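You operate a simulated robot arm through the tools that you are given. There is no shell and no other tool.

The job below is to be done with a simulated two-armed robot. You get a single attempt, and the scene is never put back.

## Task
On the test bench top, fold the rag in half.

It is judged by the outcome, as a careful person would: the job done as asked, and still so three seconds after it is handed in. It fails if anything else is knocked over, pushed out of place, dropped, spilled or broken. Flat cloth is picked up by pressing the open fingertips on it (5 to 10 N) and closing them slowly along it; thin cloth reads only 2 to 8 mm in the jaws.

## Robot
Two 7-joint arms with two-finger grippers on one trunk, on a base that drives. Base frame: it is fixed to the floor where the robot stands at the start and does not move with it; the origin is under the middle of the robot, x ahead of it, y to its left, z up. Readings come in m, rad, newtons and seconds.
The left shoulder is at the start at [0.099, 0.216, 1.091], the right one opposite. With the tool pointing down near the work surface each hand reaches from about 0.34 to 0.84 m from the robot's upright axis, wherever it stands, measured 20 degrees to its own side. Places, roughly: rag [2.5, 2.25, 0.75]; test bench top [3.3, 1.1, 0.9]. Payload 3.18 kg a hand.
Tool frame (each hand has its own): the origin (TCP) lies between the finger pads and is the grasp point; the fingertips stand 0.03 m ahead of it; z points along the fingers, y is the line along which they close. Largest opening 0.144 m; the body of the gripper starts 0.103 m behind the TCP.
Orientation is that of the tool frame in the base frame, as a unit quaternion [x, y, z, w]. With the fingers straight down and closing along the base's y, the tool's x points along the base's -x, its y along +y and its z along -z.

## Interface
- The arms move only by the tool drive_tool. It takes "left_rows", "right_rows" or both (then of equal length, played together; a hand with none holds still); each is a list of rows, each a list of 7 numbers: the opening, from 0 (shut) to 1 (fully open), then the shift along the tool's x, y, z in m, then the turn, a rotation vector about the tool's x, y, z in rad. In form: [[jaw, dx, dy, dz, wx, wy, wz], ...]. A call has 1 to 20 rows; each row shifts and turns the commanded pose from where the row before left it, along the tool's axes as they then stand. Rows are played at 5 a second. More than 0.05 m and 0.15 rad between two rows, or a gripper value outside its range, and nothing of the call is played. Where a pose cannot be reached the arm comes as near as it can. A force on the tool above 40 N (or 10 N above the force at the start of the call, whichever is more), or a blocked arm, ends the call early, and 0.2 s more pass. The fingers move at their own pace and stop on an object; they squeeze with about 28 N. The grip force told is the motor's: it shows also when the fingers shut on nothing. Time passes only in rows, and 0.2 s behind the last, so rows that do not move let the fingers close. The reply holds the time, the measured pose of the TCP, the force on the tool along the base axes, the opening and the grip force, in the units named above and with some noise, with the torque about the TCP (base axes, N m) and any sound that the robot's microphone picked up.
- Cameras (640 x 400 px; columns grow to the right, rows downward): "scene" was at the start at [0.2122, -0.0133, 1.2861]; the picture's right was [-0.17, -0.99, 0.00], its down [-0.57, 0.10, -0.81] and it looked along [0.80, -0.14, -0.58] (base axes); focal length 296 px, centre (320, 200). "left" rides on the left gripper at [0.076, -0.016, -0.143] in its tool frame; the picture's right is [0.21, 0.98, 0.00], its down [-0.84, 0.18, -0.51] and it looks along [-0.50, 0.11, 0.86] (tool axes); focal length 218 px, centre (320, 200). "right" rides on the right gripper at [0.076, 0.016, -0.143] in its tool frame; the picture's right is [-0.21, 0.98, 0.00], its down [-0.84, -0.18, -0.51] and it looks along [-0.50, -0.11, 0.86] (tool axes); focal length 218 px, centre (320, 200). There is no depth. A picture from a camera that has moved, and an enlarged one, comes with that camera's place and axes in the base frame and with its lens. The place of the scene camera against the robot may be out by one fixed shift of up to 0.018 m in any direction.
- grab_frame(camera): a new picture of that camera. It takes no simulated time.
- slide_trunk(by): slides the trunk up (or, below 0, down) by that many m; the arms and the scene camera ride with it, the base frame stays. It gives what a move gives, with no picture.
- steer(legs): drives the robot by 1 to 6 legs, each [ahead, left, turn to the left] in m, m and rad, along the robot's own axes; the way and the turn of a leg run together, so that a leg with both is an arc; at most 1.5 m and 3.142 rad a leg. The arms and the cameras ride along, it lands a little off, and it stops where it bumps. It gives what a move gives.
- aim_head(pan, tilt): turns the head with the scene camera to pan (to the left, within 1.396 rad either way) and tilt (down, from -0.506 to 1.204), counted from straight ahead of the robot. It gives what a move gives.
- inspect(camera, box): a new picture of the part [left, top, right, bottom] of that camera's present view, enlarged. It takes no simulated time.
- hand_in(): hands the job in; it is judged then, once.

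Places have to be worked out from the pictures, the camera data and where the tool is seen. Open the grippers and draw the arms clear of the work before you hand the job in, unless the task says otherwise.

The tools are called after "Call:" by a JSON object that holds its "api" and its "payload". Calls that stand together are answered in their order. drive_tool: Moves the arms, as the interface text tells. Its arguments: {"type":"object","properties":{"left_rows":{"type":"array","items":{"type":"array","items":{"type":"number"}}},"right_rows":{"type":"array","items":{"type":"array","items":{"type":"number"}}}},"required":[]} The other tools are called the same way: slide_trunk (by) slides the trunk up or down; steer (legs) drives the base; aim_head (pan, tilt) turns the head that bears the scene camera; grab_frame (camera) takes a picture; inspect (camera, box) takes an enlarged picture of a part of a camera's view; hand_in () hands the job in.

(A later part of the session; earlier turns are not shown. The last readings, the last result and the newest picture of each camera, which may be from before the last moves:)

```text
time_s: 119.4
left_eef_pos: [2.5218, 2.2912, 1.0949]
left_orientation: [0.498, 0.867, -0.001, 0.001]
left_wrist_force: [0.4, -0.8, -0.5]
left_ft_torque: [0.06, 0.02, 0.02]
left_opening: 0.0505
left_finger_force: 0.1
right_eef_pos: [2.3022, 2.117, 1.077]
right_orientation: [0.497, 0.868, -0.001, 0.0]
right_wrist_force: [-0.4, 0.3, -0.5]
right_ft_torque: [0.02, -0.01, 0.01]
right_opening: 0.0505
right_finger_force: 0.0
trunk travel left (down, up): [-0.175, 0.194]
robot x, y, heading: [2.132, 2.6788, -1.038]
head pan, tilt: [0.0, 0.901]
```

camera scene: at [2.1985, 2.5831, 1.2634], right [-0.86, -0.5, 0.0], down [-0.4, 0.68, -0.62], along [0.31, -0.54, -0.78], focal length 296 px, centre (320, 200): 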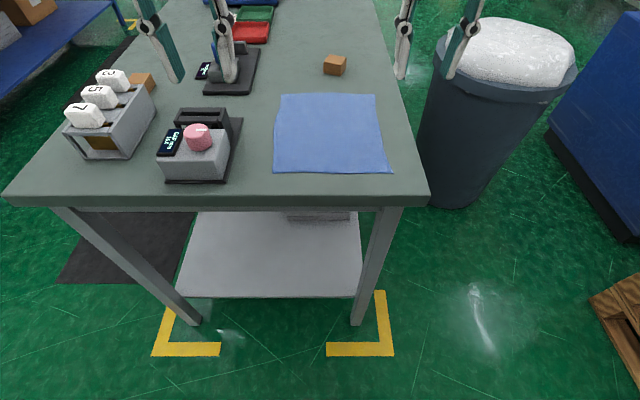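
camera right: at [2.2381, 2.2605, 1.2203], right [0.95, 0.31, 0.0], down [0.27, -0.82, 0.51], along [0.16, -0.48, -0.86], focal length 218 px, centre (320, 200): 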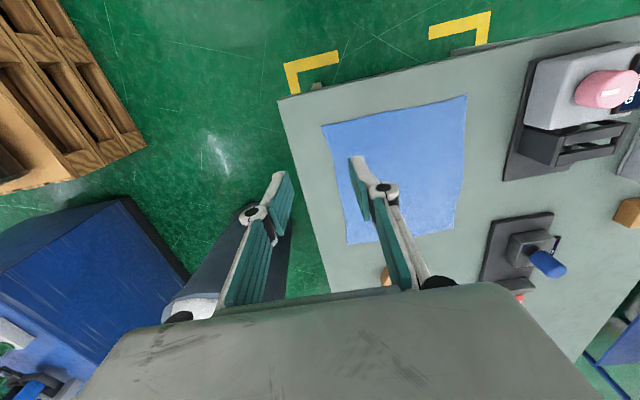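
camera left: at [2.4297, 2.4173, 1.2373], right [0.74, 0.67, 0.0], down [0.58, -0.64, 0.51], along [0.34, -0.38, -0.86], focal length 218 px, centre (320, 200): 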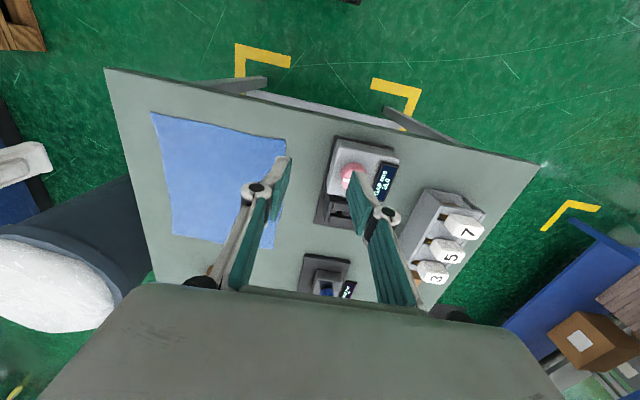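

I move both hands over the far corners of the rag (f 0.735, l +0.061 and -0.107) with a small jaw opening and come down to TCP height of about 0.96.

Call:
{"api": "drive_tool", "payload": {"left_rows": [[0.21, -0.0404, -0.0154, 0, 0, 0, 0], [0.21, -0.0404, -0.0154, 0, 0, 0, 0], [0.21, -0.0404, -0.0154, 0, 0, 0, 0], [0.21, -0.0404, -0.0154, 0, 0, 0, 0], [0.21, -0.0404, -0.0154, 0, 0, 0, 0], [0.21, 0, 0, 0.033, 0, 0, 0], [0.21, 0, 0, 0.033, 0, 0, 0], [0.21, 0, 0, 0.033, 0, 0, 0], [0.21, 0, 0, 0.033, 0, 0, 0]], "right_rows": [[0.21, -0.0326, 0.0062, 0, 0, 0, 0], [0.21, -0.0326, 0.0062, 0, 0, 0, 0], [0.21, -0.0326, 0.0062, 0, 0, 0, 0], [0.21, -0.0326, 0.0062, 0, 0, 0, 0], [0.21, -0.0326, 0.0062, 0, 0, 0, 0], [0.21, 0, 0, 0.029, 0, 0, 0], [0.21, 0, 0, 0.029, 0, 0, 0], [0.21, 0, 0, 0.029, 0, 0, 0], [0.21, 0, 0, 0.029, 0, 0, 0]]}}

Call:
{"api": "grab_frame", "payload": {"camera": "left"}}

Call:
{"api": "grab_frame", "payload": {"camera": "right"}}

Call:
{"api": "grab_frame", "payload": {"camera": "scene"}}

```text
time_s: 121.4
left_eef_pos: [2.553, 2.0983, 0.9618]
left_orientation: [0.498, 0.867, 0.0, -0.001]
left_wrist_force: [0.9, 0.3, 0.0]
left_ft_torque: [-0.02, 0.03, 0.01]
left_opening: 0.03
left_finger_force: 0.1
left hand out of reach, approached as far as the arm can: row 5
right_eef_pos: [2.3617, 2.047, 0.9458]
right_orientation: [0.497, 0.868, 0.001, 0.0]
right_wrist_force: [-0.4, 0.3, -1.2]
right_ft_torque: [-0.03, 0.07, -0.03]
right_opening: 0.0305
right_finger_force: 0.1
right hand out of reach, approached as far as the arm can: row 3, 4, 5
trunk travel left (down, up): [-0.175, 0.194]
robot x, y, heading: [2.1312, 2.6834, -1.037]
head pan, tilt: [0.0, 0.901]
```

```text
taken
camera left: at [2.5008, 2.1554, 1.1038], right [0.74, 0.67, 0.0], down [0.58, -0.64, 0.51], along [0.34, -0.37, -0.86], focal length 218 px, centre (320, 200)
```

left: 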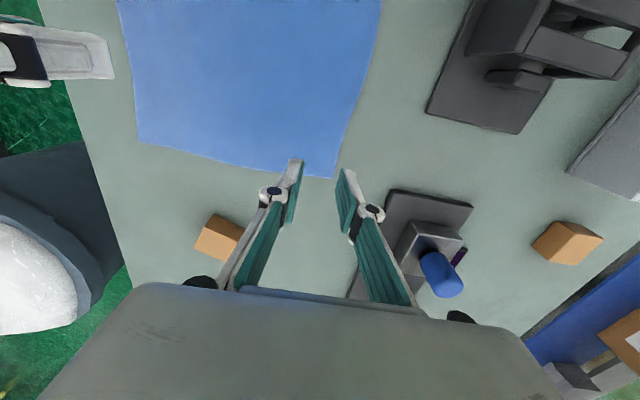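

```text
taken
camera right: at [2.3375, 2.1209, 1.0884], right [0.95, 0.31, 0.0], down [0.27, -0.82, 0.51], along [0.16, -0.48, -0.86], focal length 218 px, centre (320, 200)
```

right: 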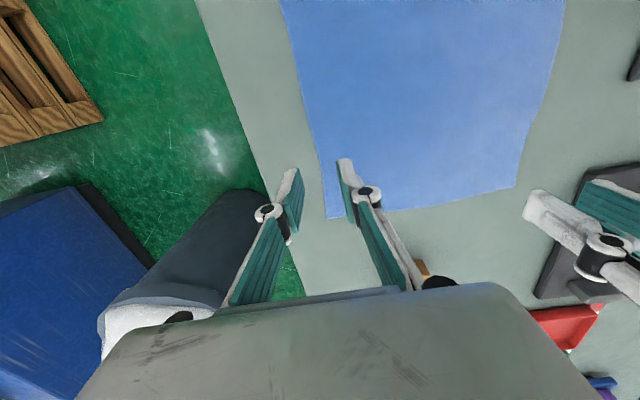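

```text
taken
camera scene: at [2.2388, 2.5138, 1.2628], right [-0.86, -0.5, 0.0], down [-0.4, 0.68, -0.62], along [0.31, -0.54, -0.78], focal length 296 px, centre (320, 200)
```

scene: 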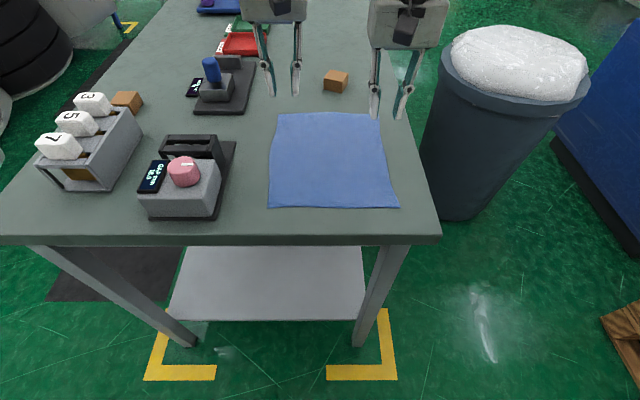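

Both cameras agree (table about 0.86): far-left corner at f 0.750, l 0.094; far-right at f 0.752, l -0.133. The right hand fell short, so I now bring it forward at this lower height and adjust the left.

Call:
{"api": "drive_tool", "payload": {"left_rows": [[0.21, -0.004, -0.0005, 0.005, 0, 0, 0], [0.21, -0.004, -0.0005, 0.005, 0, 0, 0], [0.21, -0.004, -0.0005, 0.005, 0, 0, 0], [0.21, -0.004, -0.0005, 0.005, 0, 0, 0]], "right_rows": [[0.21, -0.0175, 0.0045, 0.001, 0, 0, 0], [0.21, -0.0175, 0.0045, 0.001, 0, 0, 0], [0.21, -0.0175, 0.0045, 0.001, 0, 0, 0], [0.21, -0.0175, 0.0045, 0.001, 0, 0, 0]]}}

```text
time_s: 122.4
left_eef_pos: [2.5585, 2.0833, 0.9414]
left_orientation: [0.498, 0.867, -0.001, 0.0]
left_wrist_force: [0.0, 0.1, -0.1]
left_ft_torque: [-0.03, 0.0, 0.01]
left_opening: 0.0304
left_finger_force: 0.0
right_eef_pos: [2.3995, 2.0083, 0.9446]
right_orientation: [0.497, 0.868, 0.0, 0.0]
right_wrist_force: [1.0, -0.6, 0.4]
right_ft_torque: [0.0, 0.02, 0.02]
right_opening: 0.0305
right_finger_force: 0.2
right hand out of reach, approached as far as the arm can: row 4
trunk travel left (down, up): [-0.175, 0.194]
robot x, y, heading: [2.132, 2.6795, -1.044]
head pan, tilt: [0.0, 0.901]
```

The right arm is near its reach limit at f about 0.72. I test whether it gets the last 18 mm at a slightly lower height.

Call:
{"api": "drive_tool", "payload": {"right_rows": [[0.21, 0, 0.0015, 0.01, 0, 0, 0], [0.21, 0, 0.0015, 0.01, 0, 0, 0], [0.21, -0.009, 0.001, 0, 0, 0, 0], [0.21, -0.009, 0.001, 0, 0, 0, 0]]}}

```text
time_s: 123.4
left_eef_pos: [2.5585, 2.0854, 0.9422]
left_orientation: [0.498, 0.867, 0.0, 0.001]
left_wrist_force: [-0.1, -0.1, -0.7]
left_ft_torque: [0.01, -0.03, -0.02]
left_opening: 0.0304
left_finger_force: 0.0
right_eef_pos: [2.4075, 2.0023, 0.9251]
right_orientation: [0.497, 0.868, 0.0, 0.0]
right_wrist_force: [0.5, 0.0, 0.1]
right_ft_torque: [-0.01, 0.01, -0.02]
right_opening: 0.03
right_finger_force: 0.1
right hand out of reach, approached as far as the arm can: row 4
trunk travel left (down, up): [-0.175, 0.194]
robot x, y, heading: [2.1325, 2.6776, -1.044]
head pan, tilt: [0.0, 0.901]
```

It gets to f about 0.728 there. For some slack I drive the base 0.03 m ahead (tips are 3 cm above the table, nothing in the way).

Call:
{"api": "steer", "payload": {"legs": [[0.03, 0, 0]]}}

Call:
{"api": "grab_frame", "payload": {"camera": "left"}}

Call:
{"api": "grab_frame", "payload": {"camera": "right"}}

```text
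time_s: 124.3
left_eef_pos: [2.5748, 2.0591, 0.9422]
left_orientation: [0.499, 0.866, -0.001, 0.001]
left_wrist_force: [-0.3, -0.8, -1.0]
left_ft_torque: [0.02, -0.01, 0.05]
left_opening: 0.0302
left_finger_force: 0.0
right_eef_pos: [2.4228, 1.9762, 0.9248]
right_orientation: [0.497, 0.868, -0.001, 0.0]
right_wrist_force: [-0.4, -0.4, -0.1]
right_ft_torque: [0.0, 0.05, -0.02]
right_opening: 0.0302
right_finger_force: 0.1
trunk travel left (down, up): [-0.175, 0.194]
robot x, y, heading: [2.1481, 2.6506, -1.046]
head pan, tilt: [0.0, 0.901]
```

```text
taken
camera left: at [2.522, 2.1162, 1.0848], right [0.74, 0.67, 0.0], down [0.58, -0.64, 0.51], along [0.34, -0.38, -0.86], focal length 218 px, centre (320, 200)
```

left: 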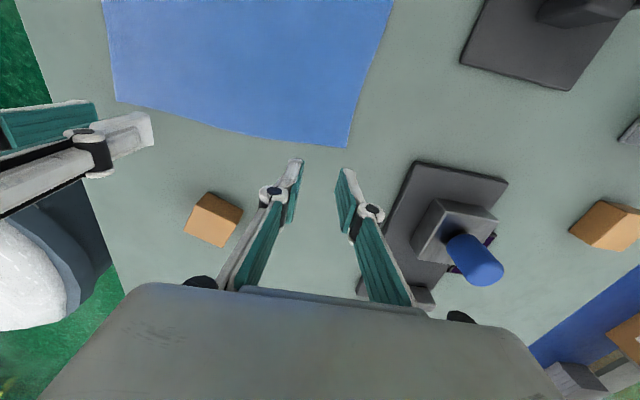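

```text
taken
camera right: at [2.3983, 2.0509, 1.0673], right [0.95, 0.31, 0.0], down [0.27, -0.82, 0.51], along [0.16, -0.48, -0.86], focal length 218 px, centre (320, 200)
```

right: 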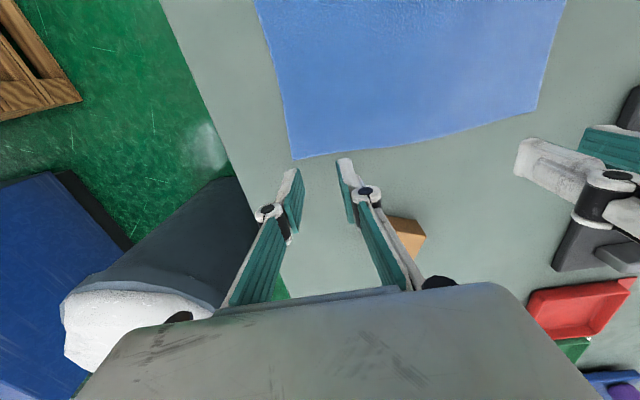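

Relative to the corners, the left hand is 14 mm and the right 8 mm beyond the far edge, lateral insets of 28 and 27 mm are good. I back up by 27 and 21 mm and descend to about 1 cm above the cloth.

Call:
{"api": "drive_tool", "payload": {"left_rows": [[0.21, 0.00675, 0, 0.01, 0, 0, 0], [0.21, 0.00675, 0, 0.01, 0, 0, 0], [0.21, 0.00675, 0, 0.01, 0, 0, 0], [0.21, 0.00675, 0, 0.01, 0, 0, 0], [0.21, 0, 0, 0, 0, 0, 0]], "right_rows": [[0.21, 0.00525, 0, 0.00575, 0, 0, 0], [0.21, 0.00525, 0, 0.00575, 0, 0, 0], [0.21, 0.00525, 0, 0.00575, 0, 0, 0], [0.21, 0.00525, 0, 0.00575, 0, 0, 0], [0.21, 0, 0, 0, 0, 0, 0]]}}

Call:
{"api": "grab_frame", "payload": {"camera": "left"}}

Call:
{"api": "grab_frame", "payload": {"camera": "right"}}

```text
time_s: 125.5
left_eef_pos: [2.5596, 2.0826, 0.9013]
left_orientation: [0.497, 0.868, -0.001, 0.001]
left_wrist_force: [-0.1, -0.7, -0.2]
left_ft_torque: [-0.01, -0.01, 0.01]
left_opening: 0.0304
left_finger_force: 0.0
right_eef_pos: [2.4123, 1.9959, 0.9016]
right_orientation: [0.497, 0.868, 0.001, 0.001]
right_wrist_force: [0.4, 0.4, 0.2]
right_ft_torque: [0.02, 0.01, 0.02]
right_opening: 0.0303
right_finger_force: 0.1
trunk travel left (down, up): [-0.175, 0.194]
robot x, y, heading: [2.1449, 2.6551, -1.04]
head pan, tilt: [0.0, 0.901]
```

```text
taken
camera left: at [2.5079, 2.1393, 1.0446], right [0.74, 0.67, 0.0], down [0.58, -0.64, 0.51], along [0.34, -0.38, -0.86], focal length 218 px, centre (320, 200)
```

left: 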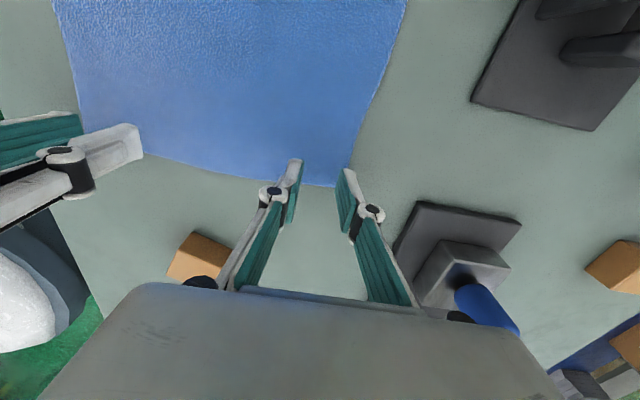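

```text
taken
camera right: at [2.3878, 2.0694, 1.0435], right [0.95, 0.31, 0.0], down [0.27, -0.82, 0.51], along [0.16, -0.48, -0.86], focal length 218 px, centre (320, 200)
```

right: 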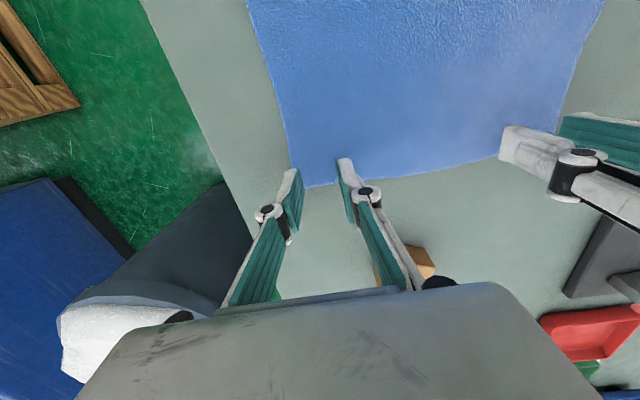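

I enlarge the fingertip regions to check the corners against the fingers.

Call:
{"api": "inspect", "payload": {"camera": "left", "box": [240, 110, 400, 210]}}

Call:
{"api": "inspect", "payload": {"camera": "right", "box": [240, 110, 400, 210]}}

```text
4.00 times, centred on (320, 160) of left
camera zoom: at [2.5079, 2.1393, 1.0446], right [0.74, 0.67, 0.0], down [0.58, -0.64, 0.51], along [0.34, -0.38, -0.86], focal length 873 px, centre (320, 360)
```

zoom: 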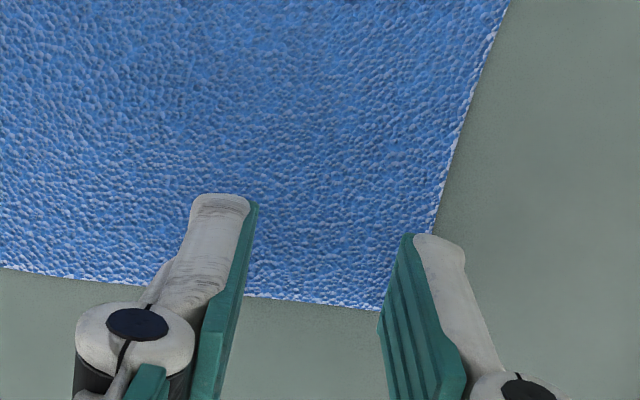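

```text
4.00 times, centred on (320, 160) of right
camera zoom: at [2.3878, 2.0694, 1.0435], right [0.95, 0.31, 0.0], down [0.27, -0.82, 0.51], along [0.16, -0.48, -0.86], focal length 873 px, centre (320, 360)
```

zoom: 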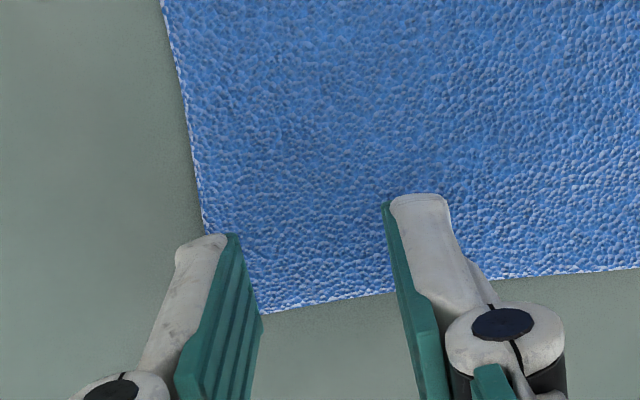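

The outer fingers are half off the cloth's sides. I narrow the jaws to about 24 mm, shift both hands 6 mm inward and step down towards the cloth.

Call:
{"api": "drive_tool", "payload": {"left_rows": [[0.17, 0, -0.003, 0.002, 0, 0, 0], [0.17, 0, -0.003, 0.002, 0, 0, 0], [0.17, 0, 0, 0.002, 0, 0, 0], [0.17, 0, 0, 0, 0, 0, 0]], "right_rows": [[0.17, 0, 0.003, 0.002, 0, 0, 0], [0.17, 0, 0.003, 0.002, 0, 0, 0], [0.17, 0, 0, 0.002, 0, 0, 0], [0.17, 0, 0, 0, 0, 0, 0]]}}

```text
time_s: 126.5
left_eef_pos: [2.5549, 2.0789, 0.8952]
left_orientation: [0.499, 0.867, 0.0, 0.001]
left_wrist_force: [0.5, 0.1, 0.1]
left_ft_torque: [0.03, 0.02, 0.01]
left_opening: 0.0245
left_finger_force: 0.0
right_eef_pos: [2.4163, 1.9984, 0.896]
right_orientation: [0.497, 0.868, -0.001, -0.001]
right_wrist_force: [0.2, 0.1, 0.9]
right_ft_torque: [0.0, -0.01, 0.02]
right_opening: 0.0246
right_finger_force: 0.0
trunk travel left (down, up): [-0.175, 0.194]
robot x, y, heading: [2.1487, 2.6545, -1.035]
head pan, tilt: [0.0, 0.901]
```

No contact yet (tips at about 0.866). I step down 2 mm at a time.

Call:
{"api": "drive_tool", "payload": {"left_rows": [[0.17, 0, 0, 0.002, 0, 0, 0], [0.17, 0, 0, 0.001, 0, 0, 0], [0.17, 0, 0, 0, 0, 0, 0]], "right_rows": [[0.17, 0, 0, 0.002, 0, 0, 0], [0.17, 0, 0, 0.001, 0, 0, 0], [0.17, 0, 0, 0, 0, 0, 0]]}}

```text
time_s: 127.3
left_eef_pos: [2.5555, 2.0796, 0.8949]
left_orientation: [0.498, 0.867, -0.001, 0.001]
left_wrist_force: [0.5, -0.5, 0.6]
left_ft_torque: [-0.01, 0.0, 0.0]
left_opening: 0.0241
left_finger_force: 0.0
right_eef_pos: [2.4166, 1.9983, 0.8926]
right_orientation: [0.497, 0.868, 0.0, 0.0]
right_wrist_force: [-0.4, -0.1, -0.6]
right_ft_torque: [0.0, -0.01, 0.0]
right_opening: 0.0245
right_finger_force: 0.0
trunk travel left (down, up): [-0.175, 0.194]
robot x, y, heading: [2.1475, 2.6554, -1.038]
head pan, tilt: [0.0, 0.901]
```

Still no contact force. I continue down in small steps.

Call:
{"api": "drive_tool", "payload": {"left_rows": [[0.17, 0, 0, 0.0015, 0, 0, 0], [0.17, 0, 0, 0.0015, 0, 0, 0], [0.17, 0, 0, 0, 0, 0, 0]], "right_rows": [[0.17, 0, 0, 0.0015, 0, 0, 0], [0.17, 0, 0, 0.0015, 0, 0, 0], [0.17, 0, 0, 0, 0, 0, 0]]}}

```text
time_s: 128.1
left_eef_pos: [2.5544, 2.0796, 0.8913]
left_orientation: [0.498, 0.867, -0.001, 0.0]
left_wrist_force: [0.6, -1.1, -0.1]
left_ft_torque: [-0.02, -0.01, -0.03]
left_opening: 0.0246
left_finger_force: 0.1
right_eef_pos: [2.417, 1.9973, 0.8909]
right_orientation: [0.497, 0.868, 0.0, 0.001]
right_wrist_force: [0.7, 1.0, 5.3]
right_ft_torque: [0.0, -0.01, 0.0]
right_opening: 0.0243
right_finger_force: 0.1
trunk travel left (down, up): [-0.175, 0.194]
robot x, y, heading: [2.1505, 2.6573, -1.044]
head pan, tilt: [0.0, 0.901]
```

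The right hand touches with 5.3 N (tips at about 0.861). The left needs a bit more.

Call:
{"api": "drive_tool", "payload": {"left_rows": [[0.17, 0, 0, 0.001, 0, 0, 0], [0.17, 0, 0, 0.001, 0, 0, 0], [0.17, 0, 0, 0, 0, 0, 0]]}}

```text
time_s: 128.9
left_eef_pos: [2.5555, 2.0807, 0.8906]
left_orientation: [0.498, 0.867, -0.001, 0.002]
left_wrist_force: [2.1, -0.7, 11.9]
left_ft_torque: [0.06, -0.17, -0.05]
left_opening: 0.0244
left_finger_force: 0.0
right_eef_pos: [2.4159, 1.9986, 0.8909]
right_orientation: [0.496, 0.868, -0.001, 0.001]
right_wrist_force: [0.3, -1.3, 2.4]
right_ft_torque: [-0.03, -0.01, 0.0]
right_opening: 0.0243
right_finger_force: 0.0
trunk travel left (down, up): [-0.175, 0.194]
robot x, y, heading: [2.1492, 2.654, -1.042]
head pan, tilt: [0.0, 0.901]
```

Left presses 12 N, right about 2.4 N; I even them out by half a millimetre and check before closing.

Call:
{"api": "drive_tool", "payload": {"left_rows": [[0.17, 0, 0, -0.0006, 0, 0, 0], [0.17, 0, 0, 0, 0, 0, 0]], "right_rows": [[0.17, 0, 0, 0.0006, 0, 0, 0], [0.17, 0, 0, 0, 0, 0, 0]]}}

Call:
{"api": "inspect", "payload": {"camera": "left", "box": [240, 110, 400, 210]}}

Call:
{"api": "inspect", "payload": {"camera": "right", "box": [240, 110, 400, 210]}}

```text
time_s: 129.5
left_eef_pos: [2.5552, 2.0789, 0.8907]
left_orientation: [0.498, 0.867, 0.0, 0.001]
left_wrist_force: [2.5, -1.9, 12.9]
left_ft_torque: [0.04, -0.13, -0.03]
left_opening: 0.0241
left_finger_force: 0.1
right_eef_pos: [2.4172, 1.9975, 0.8896]
right_orientation: [0.497, 0.868, -0.001, 0.001]
right_wrist_force: [0.4, -0.7, 4.1]
right_ft_torque: [-0.04, 0.02, 0.03]
right_opening: 0.024
right_finger_force: 0.0
trunk travel left (down, up): [-0.175, 0.194]
robot x, y, heading: [2.1476, 2.6545, -1.043]
head pan, tilt: [0.0, 0.901]
```

```text
4.00 times, centred on (320, 160) of left
camera zoom: at [2.5025, 2.1379, 1.0329], right [0.74, 0.67, 0.0], down [0.58, -0.64, 0.51], along [0.34, -0.38, -0.86], focal length 873 px, centre (320, 360)
```

zoom: 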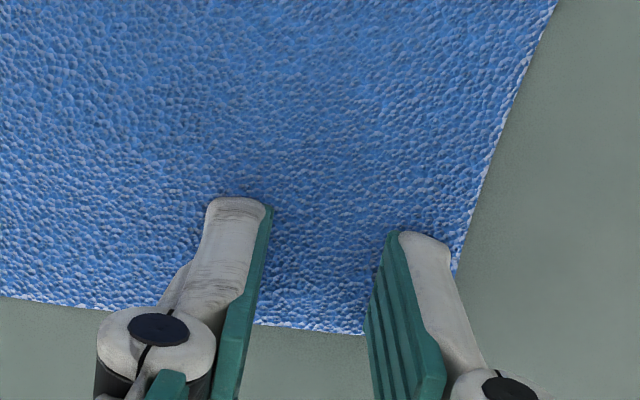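

```text
4.00 times, centred on (320, 160) of right
camera zoom: at [2.392, 2.0728, 1.0329], right [0.95, 0.31, 0.0], down [0.27, -0.82, 0.51], along [0.16, -0.48, -0.86], focal length 873 px, centre (320, 360)
```

zoom: 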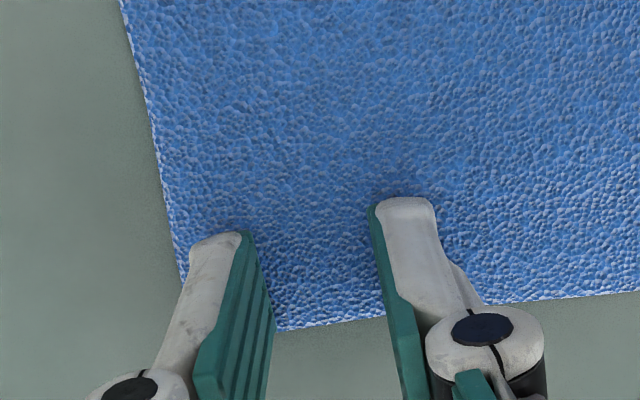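

Both pairs of fingertips are on the cloth right at the far edge. Now I close both jaws slowly while pressing.

Call:
{"api": "drive_tool", "payload": {"left_rows": [[0.16, 0, 0, -0.0007, 0, 0, 0], [0.15, 0, 0, 0, 0, 0, 0], [0.14, 0, 0, 0, 0, 0, 0], [0.13, 0, 0, 0, 0, 0, 0], [0.12, 0, 0, 0, 0, 0, 0], [0.11, 0, 0, 0, 0, 0, 0], [0.1, 0, 0, 0, 0, 0, 0], [0.09, 0, 0, 0, 0, 0, 0], [0.08, 0, 0, 0, 0, 0, 0], [0.07, 0, 0, 0, 0, 0, 0], [0.06, 0, 0, 0, 0, 0, 0], [0.05, 0, 0, 0, 0, 0, 0], [0.04, 0, 0, 0, 0, 0, 0], [0.03, 0, 0, 0, 0, 0, 0], [0.02, 0, 0, 0, 0, 0, 0], [0.01, 0, 0, 0, 0, 0, 0], [0, 0, 0, 0, 0, 0, 0], [0, 0, 0, 0, 0, 0, 0]], "right_rows": [[0.16, 0, 0, 0.0004, 0, 0, 0], [0.15, 0, 0, 0, 0, 0, 0], [0.14, 0, 0, 0, 0, 0, 0], [0.13, 0, 0, 0, 0, 0, 0], [0.12, 0, 0, 0, 0, 0, 0], [0.11, 0, 0, 0, 0, 0, 0], [0.1, 0, 0, 0, 0, 0, 0], [0.09, 0, 0, 0, 0, 0, 0], [0.08, 0, 0, 0, 0, 0, 0], [0.07, 0, 0, 0, 0, 0, 0], [0.06, 0, 0, 0, 0, 0, 0], [0.05, 0, 0, 0, 0, 0, 0], [0.04, 0, 0, 0, 0, 0, 0], [0.03, 0, 0, 0, 0, 0, 0], [0.02, 0, 0, 0, 0, 0, 0], [0.01, 0, 0, 0, 0, 0, 0], [0, 0, 0, 0, 0, 0, 0], [0, 0, 0, 0, 0, 0, 0]]}}

Call:
{"api": "inspect", "payload": {"camera": "left", "box": [220, 90, 420, 215]}}

Call:
{"api": "inspect", "payload": {"camera": "right", "box": [220, 90, 420, 215]}}

```text
time_s: 133.3
left_eef_pos: [2.5547, 2.0797, 0.8901]
left_orientation: [0.498, 0.867, 0.0, 0.0]
left_wrist_force: [-0.5, -0.6, 0.3]
left_ft_torque: [-0.03, 0.0, 0.0]
left_opening: 0.0
left_finger_force: 28.2
right_eef_pos: [2.4172, 1.998, 0.8897]
right_orientation: [0.497, 0.868, 0.0, 0.001]
right_wrist_force: [0.4, -0.7, 1.0]
right_ft_torque: [0.04, 0.08, 0.02]
right_opening: 0.0051
right_finger_force: 29.1
trunk travel left (down, up): [-0.175, 0.194]
robot x, y, heading: [2.1484, 2.6527, -1.046]
head pan, tilt: [0.0, 0.901]
```

```text
3.20 times, centred on (320, 152) of left
camera zoom: at [2.5026, 2.1369, 1.0326], right [0.74, 0.67, 0.0], down [0.58, -0.64, 0.51], along [0.34, -0.38, -0.86], focal length 698 px, centre (320, 352)
```

zoom: 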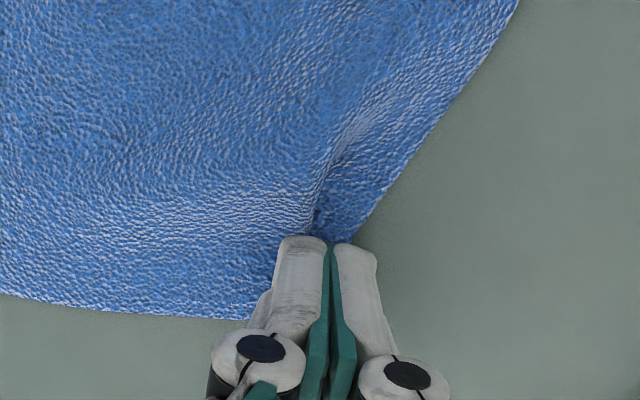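

```text
3.20 times, centred on (320, 152) of right
camera zoom: at [2.3928, 2.0726, 1.0314], right [0.95, 0.31, 0.0], down [0.27, -0.82, 0.51], along [0.16, -0.48, -0.86], focal length 698 px, centre (320, 352)
```

zoom: 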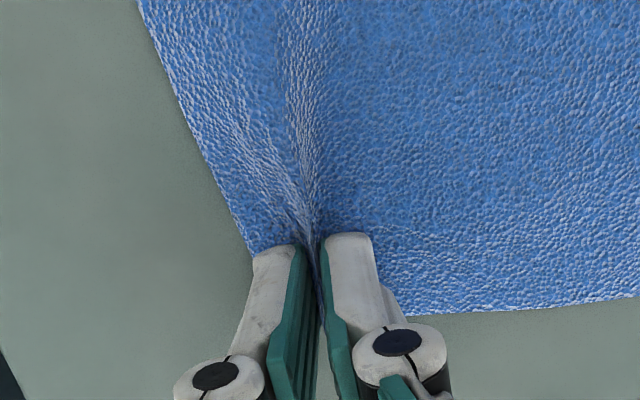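

The right hand holds cloth (5.1 mm in the jaws). The left slipped (0.0 mm) as its pressing force had faded. I lift the left a little, reopen and look.

Call:
{"api": "drive_tool", "payload": {"left_rows": [[0.02, 0, 0, -0.004, 0, 0, 0], [0.1, 0, 0, -0.004, 0, 0, 0], [0.19, 0, 0, 0, 0, 0, 0], [0.19, 0, 0, 0, 0, 0, 0]]}}

Call:
{"api": "inspect", "payload": {"camera": "left", "box": [220, 90, 420, 215]}}

```text
time_s: 134.3
left_eef_pos: [2.5542, 2.0804, 0.8984]
left_orientation: [0.499, 0.867, -0.001, 0.001]
left_wrist_force: [-0.4, -1.1, -0.3]
left_ft_torque: [0.01, -0.02, 0.04]
left_opening: 0.0271
left_finger_force: 0.0
right_eef_pos: [2.4172, 1.998, 0.8894]
right_orientation: [0.497, 0.868, 0.0, 0.0]
right_wrist_force: [0.6, 0.7, 2.7]
right_ft_torque: [0.06, -0.01, 0.01]
right_opening: 0.002
right_finger_force: 24.9
trunk travel left (down, up): [-0.175, 0.194]
robot x, y, heading: [2.147, 2.6554, -1.045]
head pan, tilt: [0.0, 0.901]
```

```text
3.20 times, centred on (320, 152) of left
camera zoom: at [2.5021, 2.1374, 1.0402], right [0.74, 0.67, 0.0], down [0.58, -0.64, 0.51], along [0.34, -0.38, -0.86], focal length 698 px, centre (320, 352)
```

zoom: 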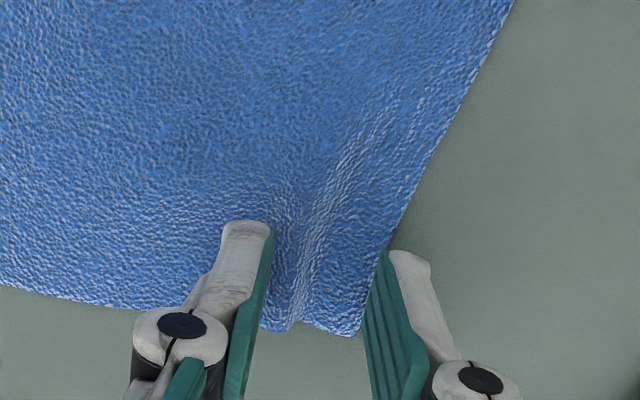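

The cloth is already rucked up between the left fingers. I narrow to about 17 mm, shift 2 mm inward and press again harder.

Call:
{"api": "drive_tool", "payload": {"left_rows": [[0.12, 0, -0.002, 0.003, 0, 0, 0], [0.12, 0, 0, 0.003, 0, 0, 0], [0.12, 0, 0, 0.002, 0, 0, 0], [0.12, 0, 0, 0.001, 0, 0, 0], [0.12, 0, 0, 0, 0, 0, 0]]}}

Call:
{"api": "inspect", "payload": {"camera": "left", "box": [220, 90, 420, 215]}}

```text
time_s: 135.5
left_eef_pos: [2.5538, 2.0799, 0.8903]
left_orientation: [0.498, 0.867, -0.001, 0.001]
left_wrist_force: [-0.4, 0.6, 8.6]
left_ft_torque: [0.04, -0.05, -0.02]
left_opening: 0.0169
left_finger_force: 0.1
right_eef_pos: [2.4164, 1.9995, 0.8892]
right_orientation: [0.497, 0.868, -0.001, 0.0]
right_wrist_force: [-0.3, 0.7, 1.2]
right_ft_torque: [0.01, 0.09, -0.01]
right_opening: 0.0041
right_finger_force: 23.0
trunk travel left (down, up): [-0.175, 0.194]
robot x, y, heading: [2.1463, 2.6523, -1.042]
head pan, tilt: [0.0, 0.901]
```

```text
3.20 times, centred on (320, 152) of left
camera zoom: at [2.5007, 2.1372, 1.0324], right [0.74, 0.67, 0.0], down [0.58, -0.64, 0.51], along [0.34, -0.38, -0.86], focal length 698 px, centre (320, 352)
```

zoom: 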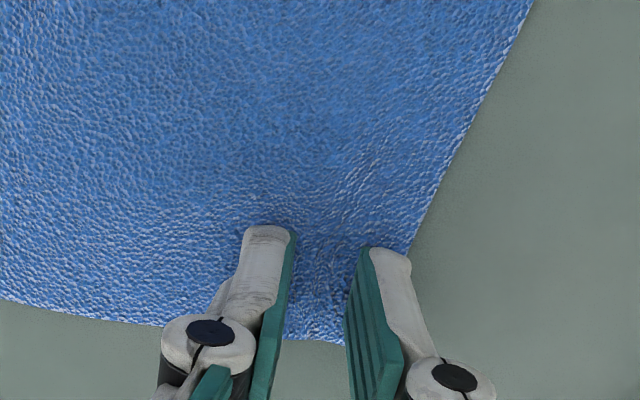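

Force is 8.6 N with both left fingers on the cloth. I close slowly again, pressing slightly further on the way.

Call:
{"api": "drive_tool", "payload": {"left_rows": [[0.11, 0, 0, 0.0002, 0, 0, 0], [0.1, 0, 0, 0, 0, 0, 0], [0.09, 0, 0, 0.0002, 0, 0, 0], [0.08, 0, 0, 0, 0, 0, 0], [0.07, 0, 0, 0, 0, 0, 0], [0.06, 0, 0, 0, 0, 0, 0], [0.05, 0, 0, 0, 0, 0, 0], [0.04, 0, 0, 0, 0, 0, 0], [0.035, 0, 0, 0, 0, 0, 0], [0.03, 0, 0, 0, 0, 0, 0], [0.025, 0, 0, 0, 0, 0, 0], [0.02, 0, 0, 0, 0, 0, 0], [0.015, 0, 0, 0, 0, 0, 0], [0.01, 0, 0, 0, 0, 0, 0], [0, 0, 0, 0, 0, 0, 0], [0, 0, 0, 0, 0, 0, 0]]}}

Call:
{"api": "inspect", "payload": {"camera": "left", "box": [220, 90, 420, 215]}}

Call:
{"api": "inspect", "payload": {"camera": "right", "box": [220, 90, 420, 215]}}

```text
time_s: 138.9
left_eef_pos: [2.5541, 2.0788, 0.8902]
left_orientation: [0.498, 0.867, -0.001, 0.0]
left_wrist_force: [-1.3, 0.5, 0.3]
left_ft_torque: [-0.01, 0.03, -0.01]
left_opening: 0.0
left_finger_force: 27.8
right_eef_pos: [2.4166, 1.9986, 0.8885]
right_orientation: [0.497, 0.867, 0.0, 0.0]
right_wrist_force: [0.5, -0.5, 19.4]
right_ft_torque: [-0.05, -0.26, 0.02]
right_opening: 0.0012
right_finger_force: 28.4
trunk travel left (down, up): [-0.175, 0.194]
robot x, y, heading: [2.143, 2.6545, -1.041]
head pan, tilt: [0.0, 0.901]
```

```text
3.20 times, centred on (320, 152) of left
camera zoom: at [2.5008, 2.1368, 1.0308], right [0.74, 0.67, 0.0], down [0.58, -0.64, 0.51], along [0.34, -0.38, -0.86], focal length 698 px, centre (320, 352)
```

zoom: 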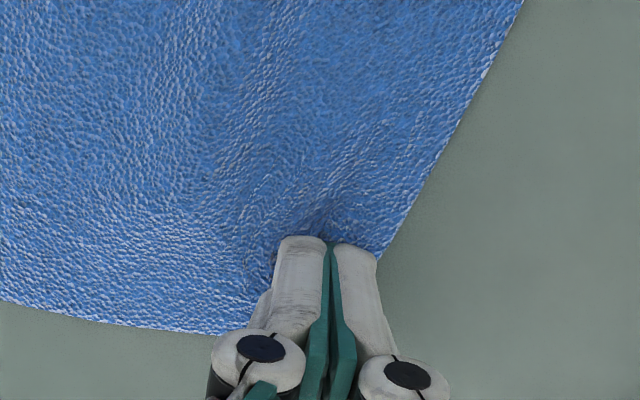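

```text
3.20 times, centred on (320, 152) of right
camera zoom: at [2.3928, 2.0727, 1.0313], right [0.95, 0.31, 0.0], down [0.27, -0.82, 0.51], along [0.16, -0.48, -0.86], focal length 698 px, centre (320, 352)
```

zoom: 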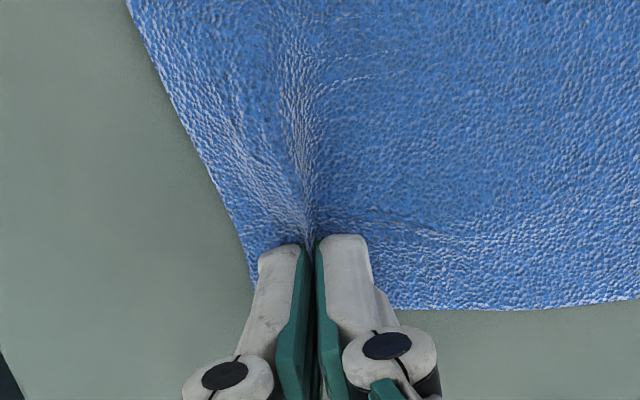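

The left slipped again; its pressing force dies away while closing. I reopen, shift it 4 mm further inward with a wider 29 mm opening, and this time will close in stages while keeping the force up.

Call:
{"api": "drive_tool", "payload": {"left_rows": [[0.02, 0, 0, -0.004, 0, 0, 0], [0.1, 0, -0.002, -0.004, 0, 0, 0], [0.2, 0, -0.002, 0, 0, 0, 0], [0.2, 0, 0, 0, 0, 0, 0]]}}

Call:
{"api": "inspect", "payload": {"camera": "left", "box": [220, 90, 420, 215]}}

```text
time_s: 139.9
left_eef_pos: [2.5503, 2.0771, 0.8972]
left_orientation: [0.498, 0.867, -0.001, 0.001]
left_wrist_force: [0.5, 0.3, 0.0]
left_ft_torque: [0.0, -0.03, 0.02]
left_opening: 0.029
left_finger_force: 0.2
right_eef_pos: [2.4171, 1.9989, 0.8885]
right_orientation: [0.498, 0.867, 0.0, 0.0]
right_wrist_force: [0.0, 0.1, 3.8]
right_ft_torque: [0.01, 0.05, -0.01]
right_opening: 0.003
right_finger_force: 24.4
trunk travel left (down, up): [-0.175, 0.194]
robot x, y, heading: [2.1488, 2.6581, -1.043]
head pan, tilt: [0.0, 0.901]
```

```text
3.20 times, centred on (320, 152) of left
camera zoom: at [2.4977, 2.1351, 1.0392], right [0.74, 0.67, 0.0], down [0.58, -0.64, 0.51], along [0.34, -0.38, -0.86], focal length 698 px, centre (320, 352)
```

zoom: 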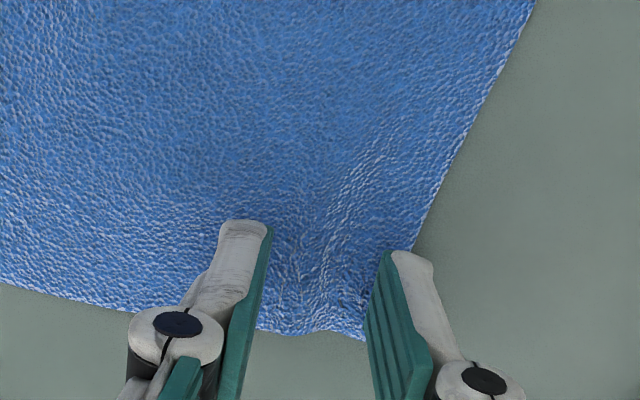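

Both left fingers are over the cloth. I press down again and read the force.

Call:
{"api": "drive_tool", "payload": {"left_rows": [[0.2, 0, 0, 0.004, 0, 0, 0], [0.2, 0, 0, 0.003, 0, 0, 0], [0.2, 0, 0, 0.0008, 0, 0, 0], [0.2, 0, 0, 0, 0, 0, 0]]}}

```text
time_s: 140.9
left_eef_pos: [2.549, 2.0768, 0.8913]
left_orientation: [0.498, 0.867, -0.002, 0.002]
left_wrist_force: [-0.7, 1.5, 10.0]
left_ft_torque: [0.1, -0.13, -0.01]
left_opening: 0.0287
left_finger_force: 0.1
right_eef_pos: [2.4167, 1.999, 0.89]
right_orientation: [0.497, 0.868, 0.0, 0.0]
right_wrist_force: [0.2, -0.8, 1.2]
right_ft_torque: [-0.01, 0.04, 0.02]
right_opening: 0.003
right_finger_force: 23.6
trunk travel left (down, up): [-0.175, 0.194]
robot x, y, heading: [2.1464, 2.6567, -1.043]
head pan, tilt: [0.0, 0.901]
```

I have 10 N on the left. I close it half-way slowly and read the force again.

Call:
{"api": "drive_tool", "payload": {"left_rows": [[0.19, 0, 0, 0, 0, 0, 0], [0.18, 0, 0, 0, 0, 0, 0], [0.17, 0, 0, 0, 0, 0, 0], [0.16, 0, 0, 0, 0, 0, 0], [0.15, 0, 0, 0, 0, 0, 0], [0.14, 0, 0, 0, 0, 0, 0], [0.13, 0, 0, 0, 0, 0, 0]]}}

Call:
{"api": "inspect", "payload": {"camera": "left", "box": [220, 90, 420, 215]}}

```text
time_s: 142.5
left_eef_pos: [2.549, 2.0777, 0.8887]
left_orientation: [0.499, 0.867, 0.0, 0.001]
left_wrist_force: [-0.4, 0.5, 11.4]
left_ft_torque: [-0.04, 0.01, 0.03]
left_opening: 0.017
left_finger_force: 0.1
right_eef_pos: [2.4159, 1.9985, 0.8899]
right_orientation: [0.497, 0.868, -0.001, 0.0]
right_wrist_force: [-2.2, -0.8, 3.5]
right_ft_torque: [0.01, 0.08, 0.01]
right_opening: 0.0029
right_finger_force: 34.9
trunk travel left (down, up): [-0.175, 0.194]
robot x, y, heading: [2.1483, 2.6527, -1.045]
head pan, tilt: [0.0, 0.901]
```

```text
3.20 times, centred on (320, 152) of left
camera zoom: at [2.497, 2.1353, 1.0322], right [0.74, 0.67, 0.0], down [0.58, -0.64, 0.51], along [0.34, -0.38, -0.86], focal length 698 px, centre (320, 352)
```

zoom: 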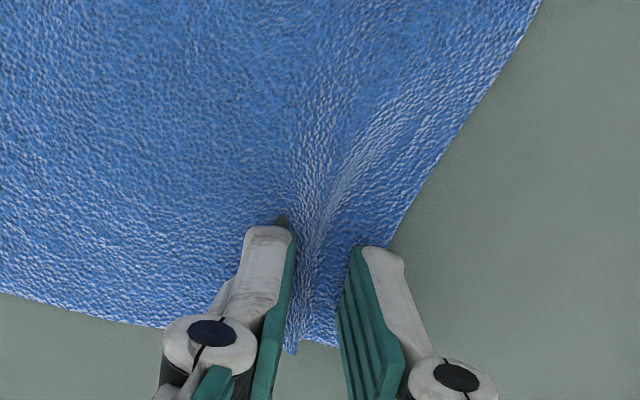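

A clear ridge is standing between the left fingers, force 11 N. I go on closing to about 7 mm.

Call:
{"api": "drive_tool", "payload": {"left_rows": [[0.12, 0, 0, 0, 0, 0, 0], [0.11, 0, 0, 0, 0, 0, 0], [0.1, 0, 0, 0, 0, 0, 0], [0.09, 0, 0, 0, 0, 0, 0], [0.08, 0, 0, 0, 0, 0, 0], [0.07, 0, 0, 0, 0, 0, 0], [0.06, 0, 0, 0, 0, 0, 0]]}}

Call:
{"api": "inspect", "payload": {"camera": "left", "box": [220, 90, 420, 215]}}

```text
time_s: 144.1
left_eef_pos: [2.5494, 2.0773, 0.8892]
left_orientation: [0.499, 0.867, 0.0, 0.001]
left_wrist_force: [-2.4, -0.3, 5.2]
left_ft_torque: [0.02, 0.0, -0.01]
left_opening: 0.0081
left_finger_force: 0.1
right_eef_pos: [2.4169, 1.9991, 0.8887]
right_orientation: [0.497, 0.868, 0.0, 0.001]
right_wrist_force: [-0.1, 0.4, -0.2]
right_ft_torque: [0.01, 0.07, 0.02]
right_opening: 0.0049
right_finger_force: 33.2
trunk travel left (down, up): [-0.175, 0.194]
robot x, y, heading: [2.1513, 2.6511, -1.044]
head pan, tilt: [0.0, 0.901]
```

```text
3.20 times, centred on (320, 152) of left
camera zoom: at [2.4972, 2.135, 1.0316], right [0.74, 0.67, 0.0], down [0.58, -0.64, 0.51], along [0.34, -0.38, -0.86], focal length 698 px, centre (320, 352)
```

zoom: 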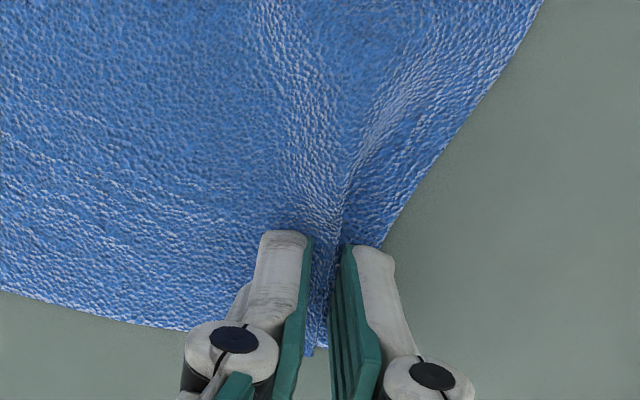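

The ridge is between the fingers at 8 mm opening; I close the rest, pressing half a millimetre more.

Call:
{"api": "drive_tool", "payload": {"left_rows": [[0.05, 0, 0, 0.0004, 0, 0, 0], [0.04, 0, 0, 0, 0, 0, 0], [0.03, 0, 0, 0, 0, 0, 0], [0.02, 0, 0, 0, 0, 0, 0], [0.0, 0, 0, 0, 0, 0, 0], [0.0, 0, 0, 0, 0, 0, 0]]}}

Call:
{"api": "inspect", "payload": {"camera": "left", "box": [220, 90, 420, 215]}}

Call:
{"api": "inspect", "payload": {"camera": "right", "box": [220, 90, 420, 215]}}

```text
time_s: 145.5
left_eef_pos: [2.5498, 2.0769, 0.8902]
left_orientation: [0.498, 0.867, -0.001, 0.002]
left_wrist_force: [-2.6, -2.1, 9.8]
left_ft_torque: [-0.03, 0.07, 0.0]
left_opening: 0.0022
left_finger_force: 28.4
right_eef_pos: [2.4171, 1.9987, 0.89]
right_orientation: [0.497, 0.868, 0.001, 0.001]
right_wrist_force: [1.5, 1.1, 0.2]
right_ft_torque: [0.05, 0.02, 0.01]
right_opening: 0.0041
right_finger_force: 26.6
trunk travel left (down, up): [-0.175, 0.194]
robot x, y, heading: [2.1455, 2.6532, -1.043]
head pan, tilt: [0.0, 0.901]
```

```text
3.20 times, centred on (320, 152) of left
camera zoom: at [2.4973, 2.135, 1.0323], right [0.74, 0.67, 0.0], down [0.58, -0.64, 0.51], along [0.34, -0.38, -0.86], focal length 698 px, centre (320, 352)
```

zoom: 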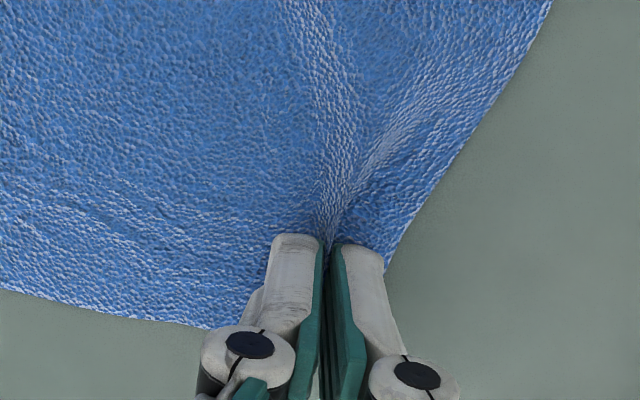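

```text
3.20 times, centred on (320, 152) of right
camera zoom: at [2.3924, 2.073, 1.0318], right [0.95, 0.31, 0.0], down [0.27, -0.82, 0.51], along [0.16, -0.48, -0.86], focal length 698 px, centre (320, 352)
```

zoom: 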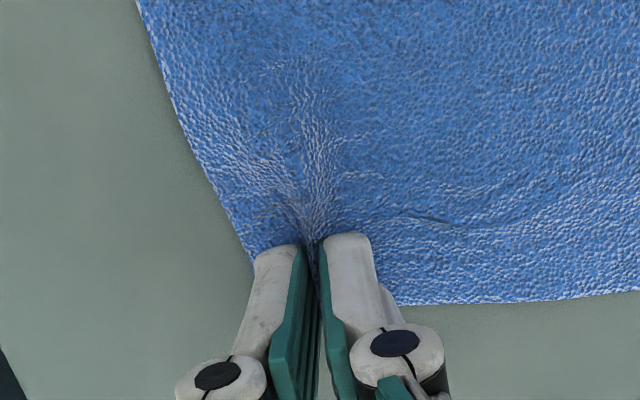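

Both hands hold cloth (2.2 and 4.1 mm). I lift them together gently by 4 cm, straight up, and check.

Call:
{"api": "drive_tool", "payload": {"left_rows": [[0, 0, 0, -0.006, 0, 0, 0], [0, 0, 0, -0.008, 0, 0, 0], [0, 0, 0, -0.01, 0, 0, 0], [0, 0.004, 0, -0.012, 0, 0, 0]], "right_rows": [[0, 0, 0, -0.006, 0, 0, 0], [0, 0, 0, -0.008, 0, 0, 0], [0, 0, 0, -0.01, 0, 0, 0], [0, 0.004, 0, -0.012, 0, 0, 0]]}}

Call:
{"api": "grab_frame", "payload": {"camera": "scene"}}

Call:
{"api": "grab_frame", "payload": {"camera": "left"}}

Call:
{"api": "grab_frame", "payload": {"camera": "right"}}

```text
time_s: 146.5
left_eef_pos: [2.547, 2.08, 0.9265]
left_orientation: [0.498, 0.867, 0.0, 0.002]
left_wrist_force: [-1.3, -1.2, -2.0]
left_ft_torque: [-0.05, 0.02, 0.04]
left_opening: 0.0022
left_finger_force: 29.5
right_eef_pos: [2.4145, 2.0014, 0.9262]
right_orientation: [0.497, 0.868, 0.001, 0.002]
right_wrist_force: [-0.2, 1.6, 0.1]
right_ft_torque: [-0.12, 0.05, -0.03]
right_opening: 0.0008
right_finger_force: 23.4
trunk travel left (down, up): [-0.175, 0.194]
robot x, y, heading: [2.149, 2.654, -1.046]
head pan, tilt: [0.0, 0.901]
```

```text
taken
camera scene: at [2.2527, 2.49, 1.2637], right [-0.86, -0.5, 0.0], down [-0.39, 0.68, -0.62], along [0.31, -0.54, -0.78], focal length 296 px, centre (320, 200)
```

scene: 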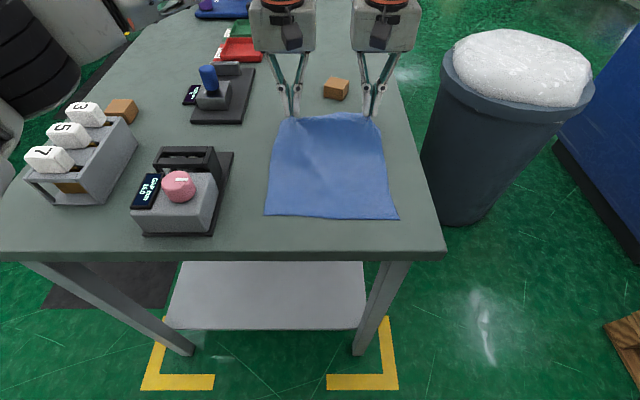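

```text
taken
camera left: at [2.495, 2.1379, 1.0679], right [0.74, 0.67, 0.0], down [0.58, -0.64, 0.51], along [0.34, -0.38, -0.86], focal length 218 px, centre (320, 200)
```

left: 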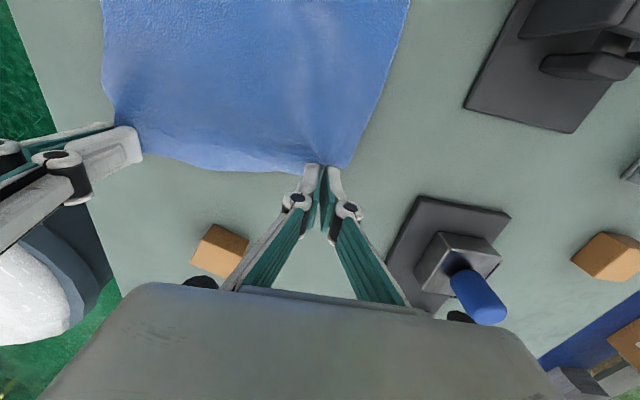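

```text
taken
camera right: at [2.3895, 2.076, 1.0683], right [0.95, 0.32, 0.0], down [0.27, -0.82, 0.51], along [0.16, -0.48, -0.86], focal length 218 px, centre (320, 200)
```

right: 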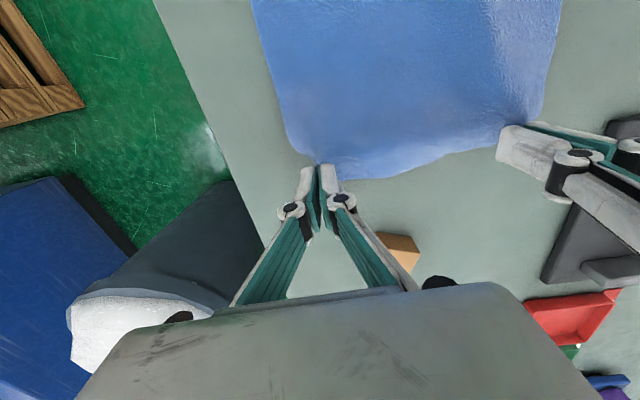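

Both far corners came up with the hands. I look closely at the grips, since the right reads only 0.8 mm.

Call:
{"api": "inspect", "payload": {"camera": "right", "box": [240, 120, 400, 220]}}

Call:
{"api": "inspect", "payload": {"camera": "scene", "box": [230, 40, 430, 230]}}

```text
4.00 times, centred on (320, 170) of right
camera zoom: at [2.3895, 2.076, 1.0683], right [0.95, 0.32, 0.0], down [0.27, -0.82, 0.51], along [0.16, -0.48, -0.86], focal length 873 px, centre (320, 320)
```

zoom: 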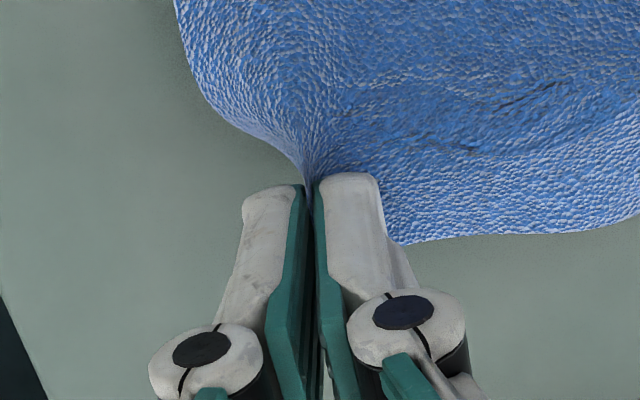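

```text
2.11 times, centred on (330, 135) of scene
camera zoom: at [2.2527, 2.49, 1.2637], right [-0.86, -0.5, 0.0], down [-0.39, 0.68, -0.62], along [0.31, -0.54, -0.78], focal length 622 px, centre (299, 337)
```

zoom: 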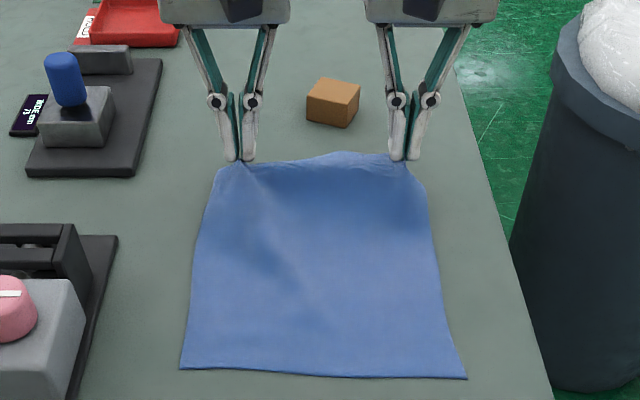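

Both grips hold. Near edge is at f about 0.465, so the gripped edge must travel about 0.22 m back. I start the arc: up and back with the fingers pitching gradually forward, both hands alike.

Call:
{"api": "drive_tool", "payload": {"left_rows": [[0, 0.0093, 0, -0.0145, 0, -0.0436, 0], [0, 0.0093, 0, -0.0145, 0, -0.0436, 0], [0, 0.0126, 0, -0.0145, 0, -0.0436, 0], [0, 0.0126, 0, -0.0145, 0, -0.0436, 0], [0, 0.0178, 0, -0.0118, 0, -0.0698, 0], [0, 0.0178, 0, -0.0118, 0, -0.0698, 0]], "right_rows": [[0, 0.0093, 0, -0.0145, 0, -0.0436, 0], [0, 0.0093, 0, -0.0145, 0, -0.0436, 0], [0, 0.0126, 0, -0.0145, 0, -0.0436, 0], [0, 0.0126, 0, -0.0145, 0, -0.0436, 0], [0, 0.0178, 0, -0.0118, 0, -0.0698, 0], [0, 0.0178, 0, -0.0118, 0, -0.0698, 0]]}}

Call:
{"api": "inspect", "payload": {"camera": "scene", "box": [200, 40, 440, 240]}}

```text
time_s: 147.9
left_eef_pos: [2.5046, 2.1565, 0.9961]
left_orientation: [0.492, 0.856, -0.08, 0.138]
left_wrist_force: [-0.2, 0.8, 0.0]
left_ft_torque: [-0.02, -0.01, -0.05]
left_opening: 0.0015
left_finger_force: 30.9
right_eef_pos: [2.3712, 2.078, 0.9953]
right_orientation: [0.492, 0.856, -0.078, 0.137]
right_wrist_force: [0.5, 0.6, -1.6]
right_ft_torque: [-0.03, 0.04, 0.01]
right_opening: 0.0059
right_finger_force: 36.3
trunk travel left (down, up): [-0.175, 0.194]
robot x, y, heading: [2.1467, 2.6512, -1.041]
head pan, tilt: [0.0, 0.901]
```

```text
2.00 times, centred on (320, 140) of scene
camera zoom: at [2.2524, 2.4905, 1.2638], right [-0.86, -0.5, 0.0], down [-0.39, 0.68, -0.62], along [0.31, -0.54, -0.78], focal length 591 px, centre (320, 320)
```

zoom: 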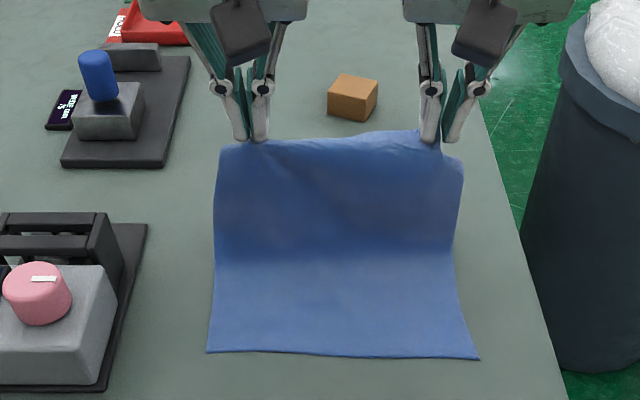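

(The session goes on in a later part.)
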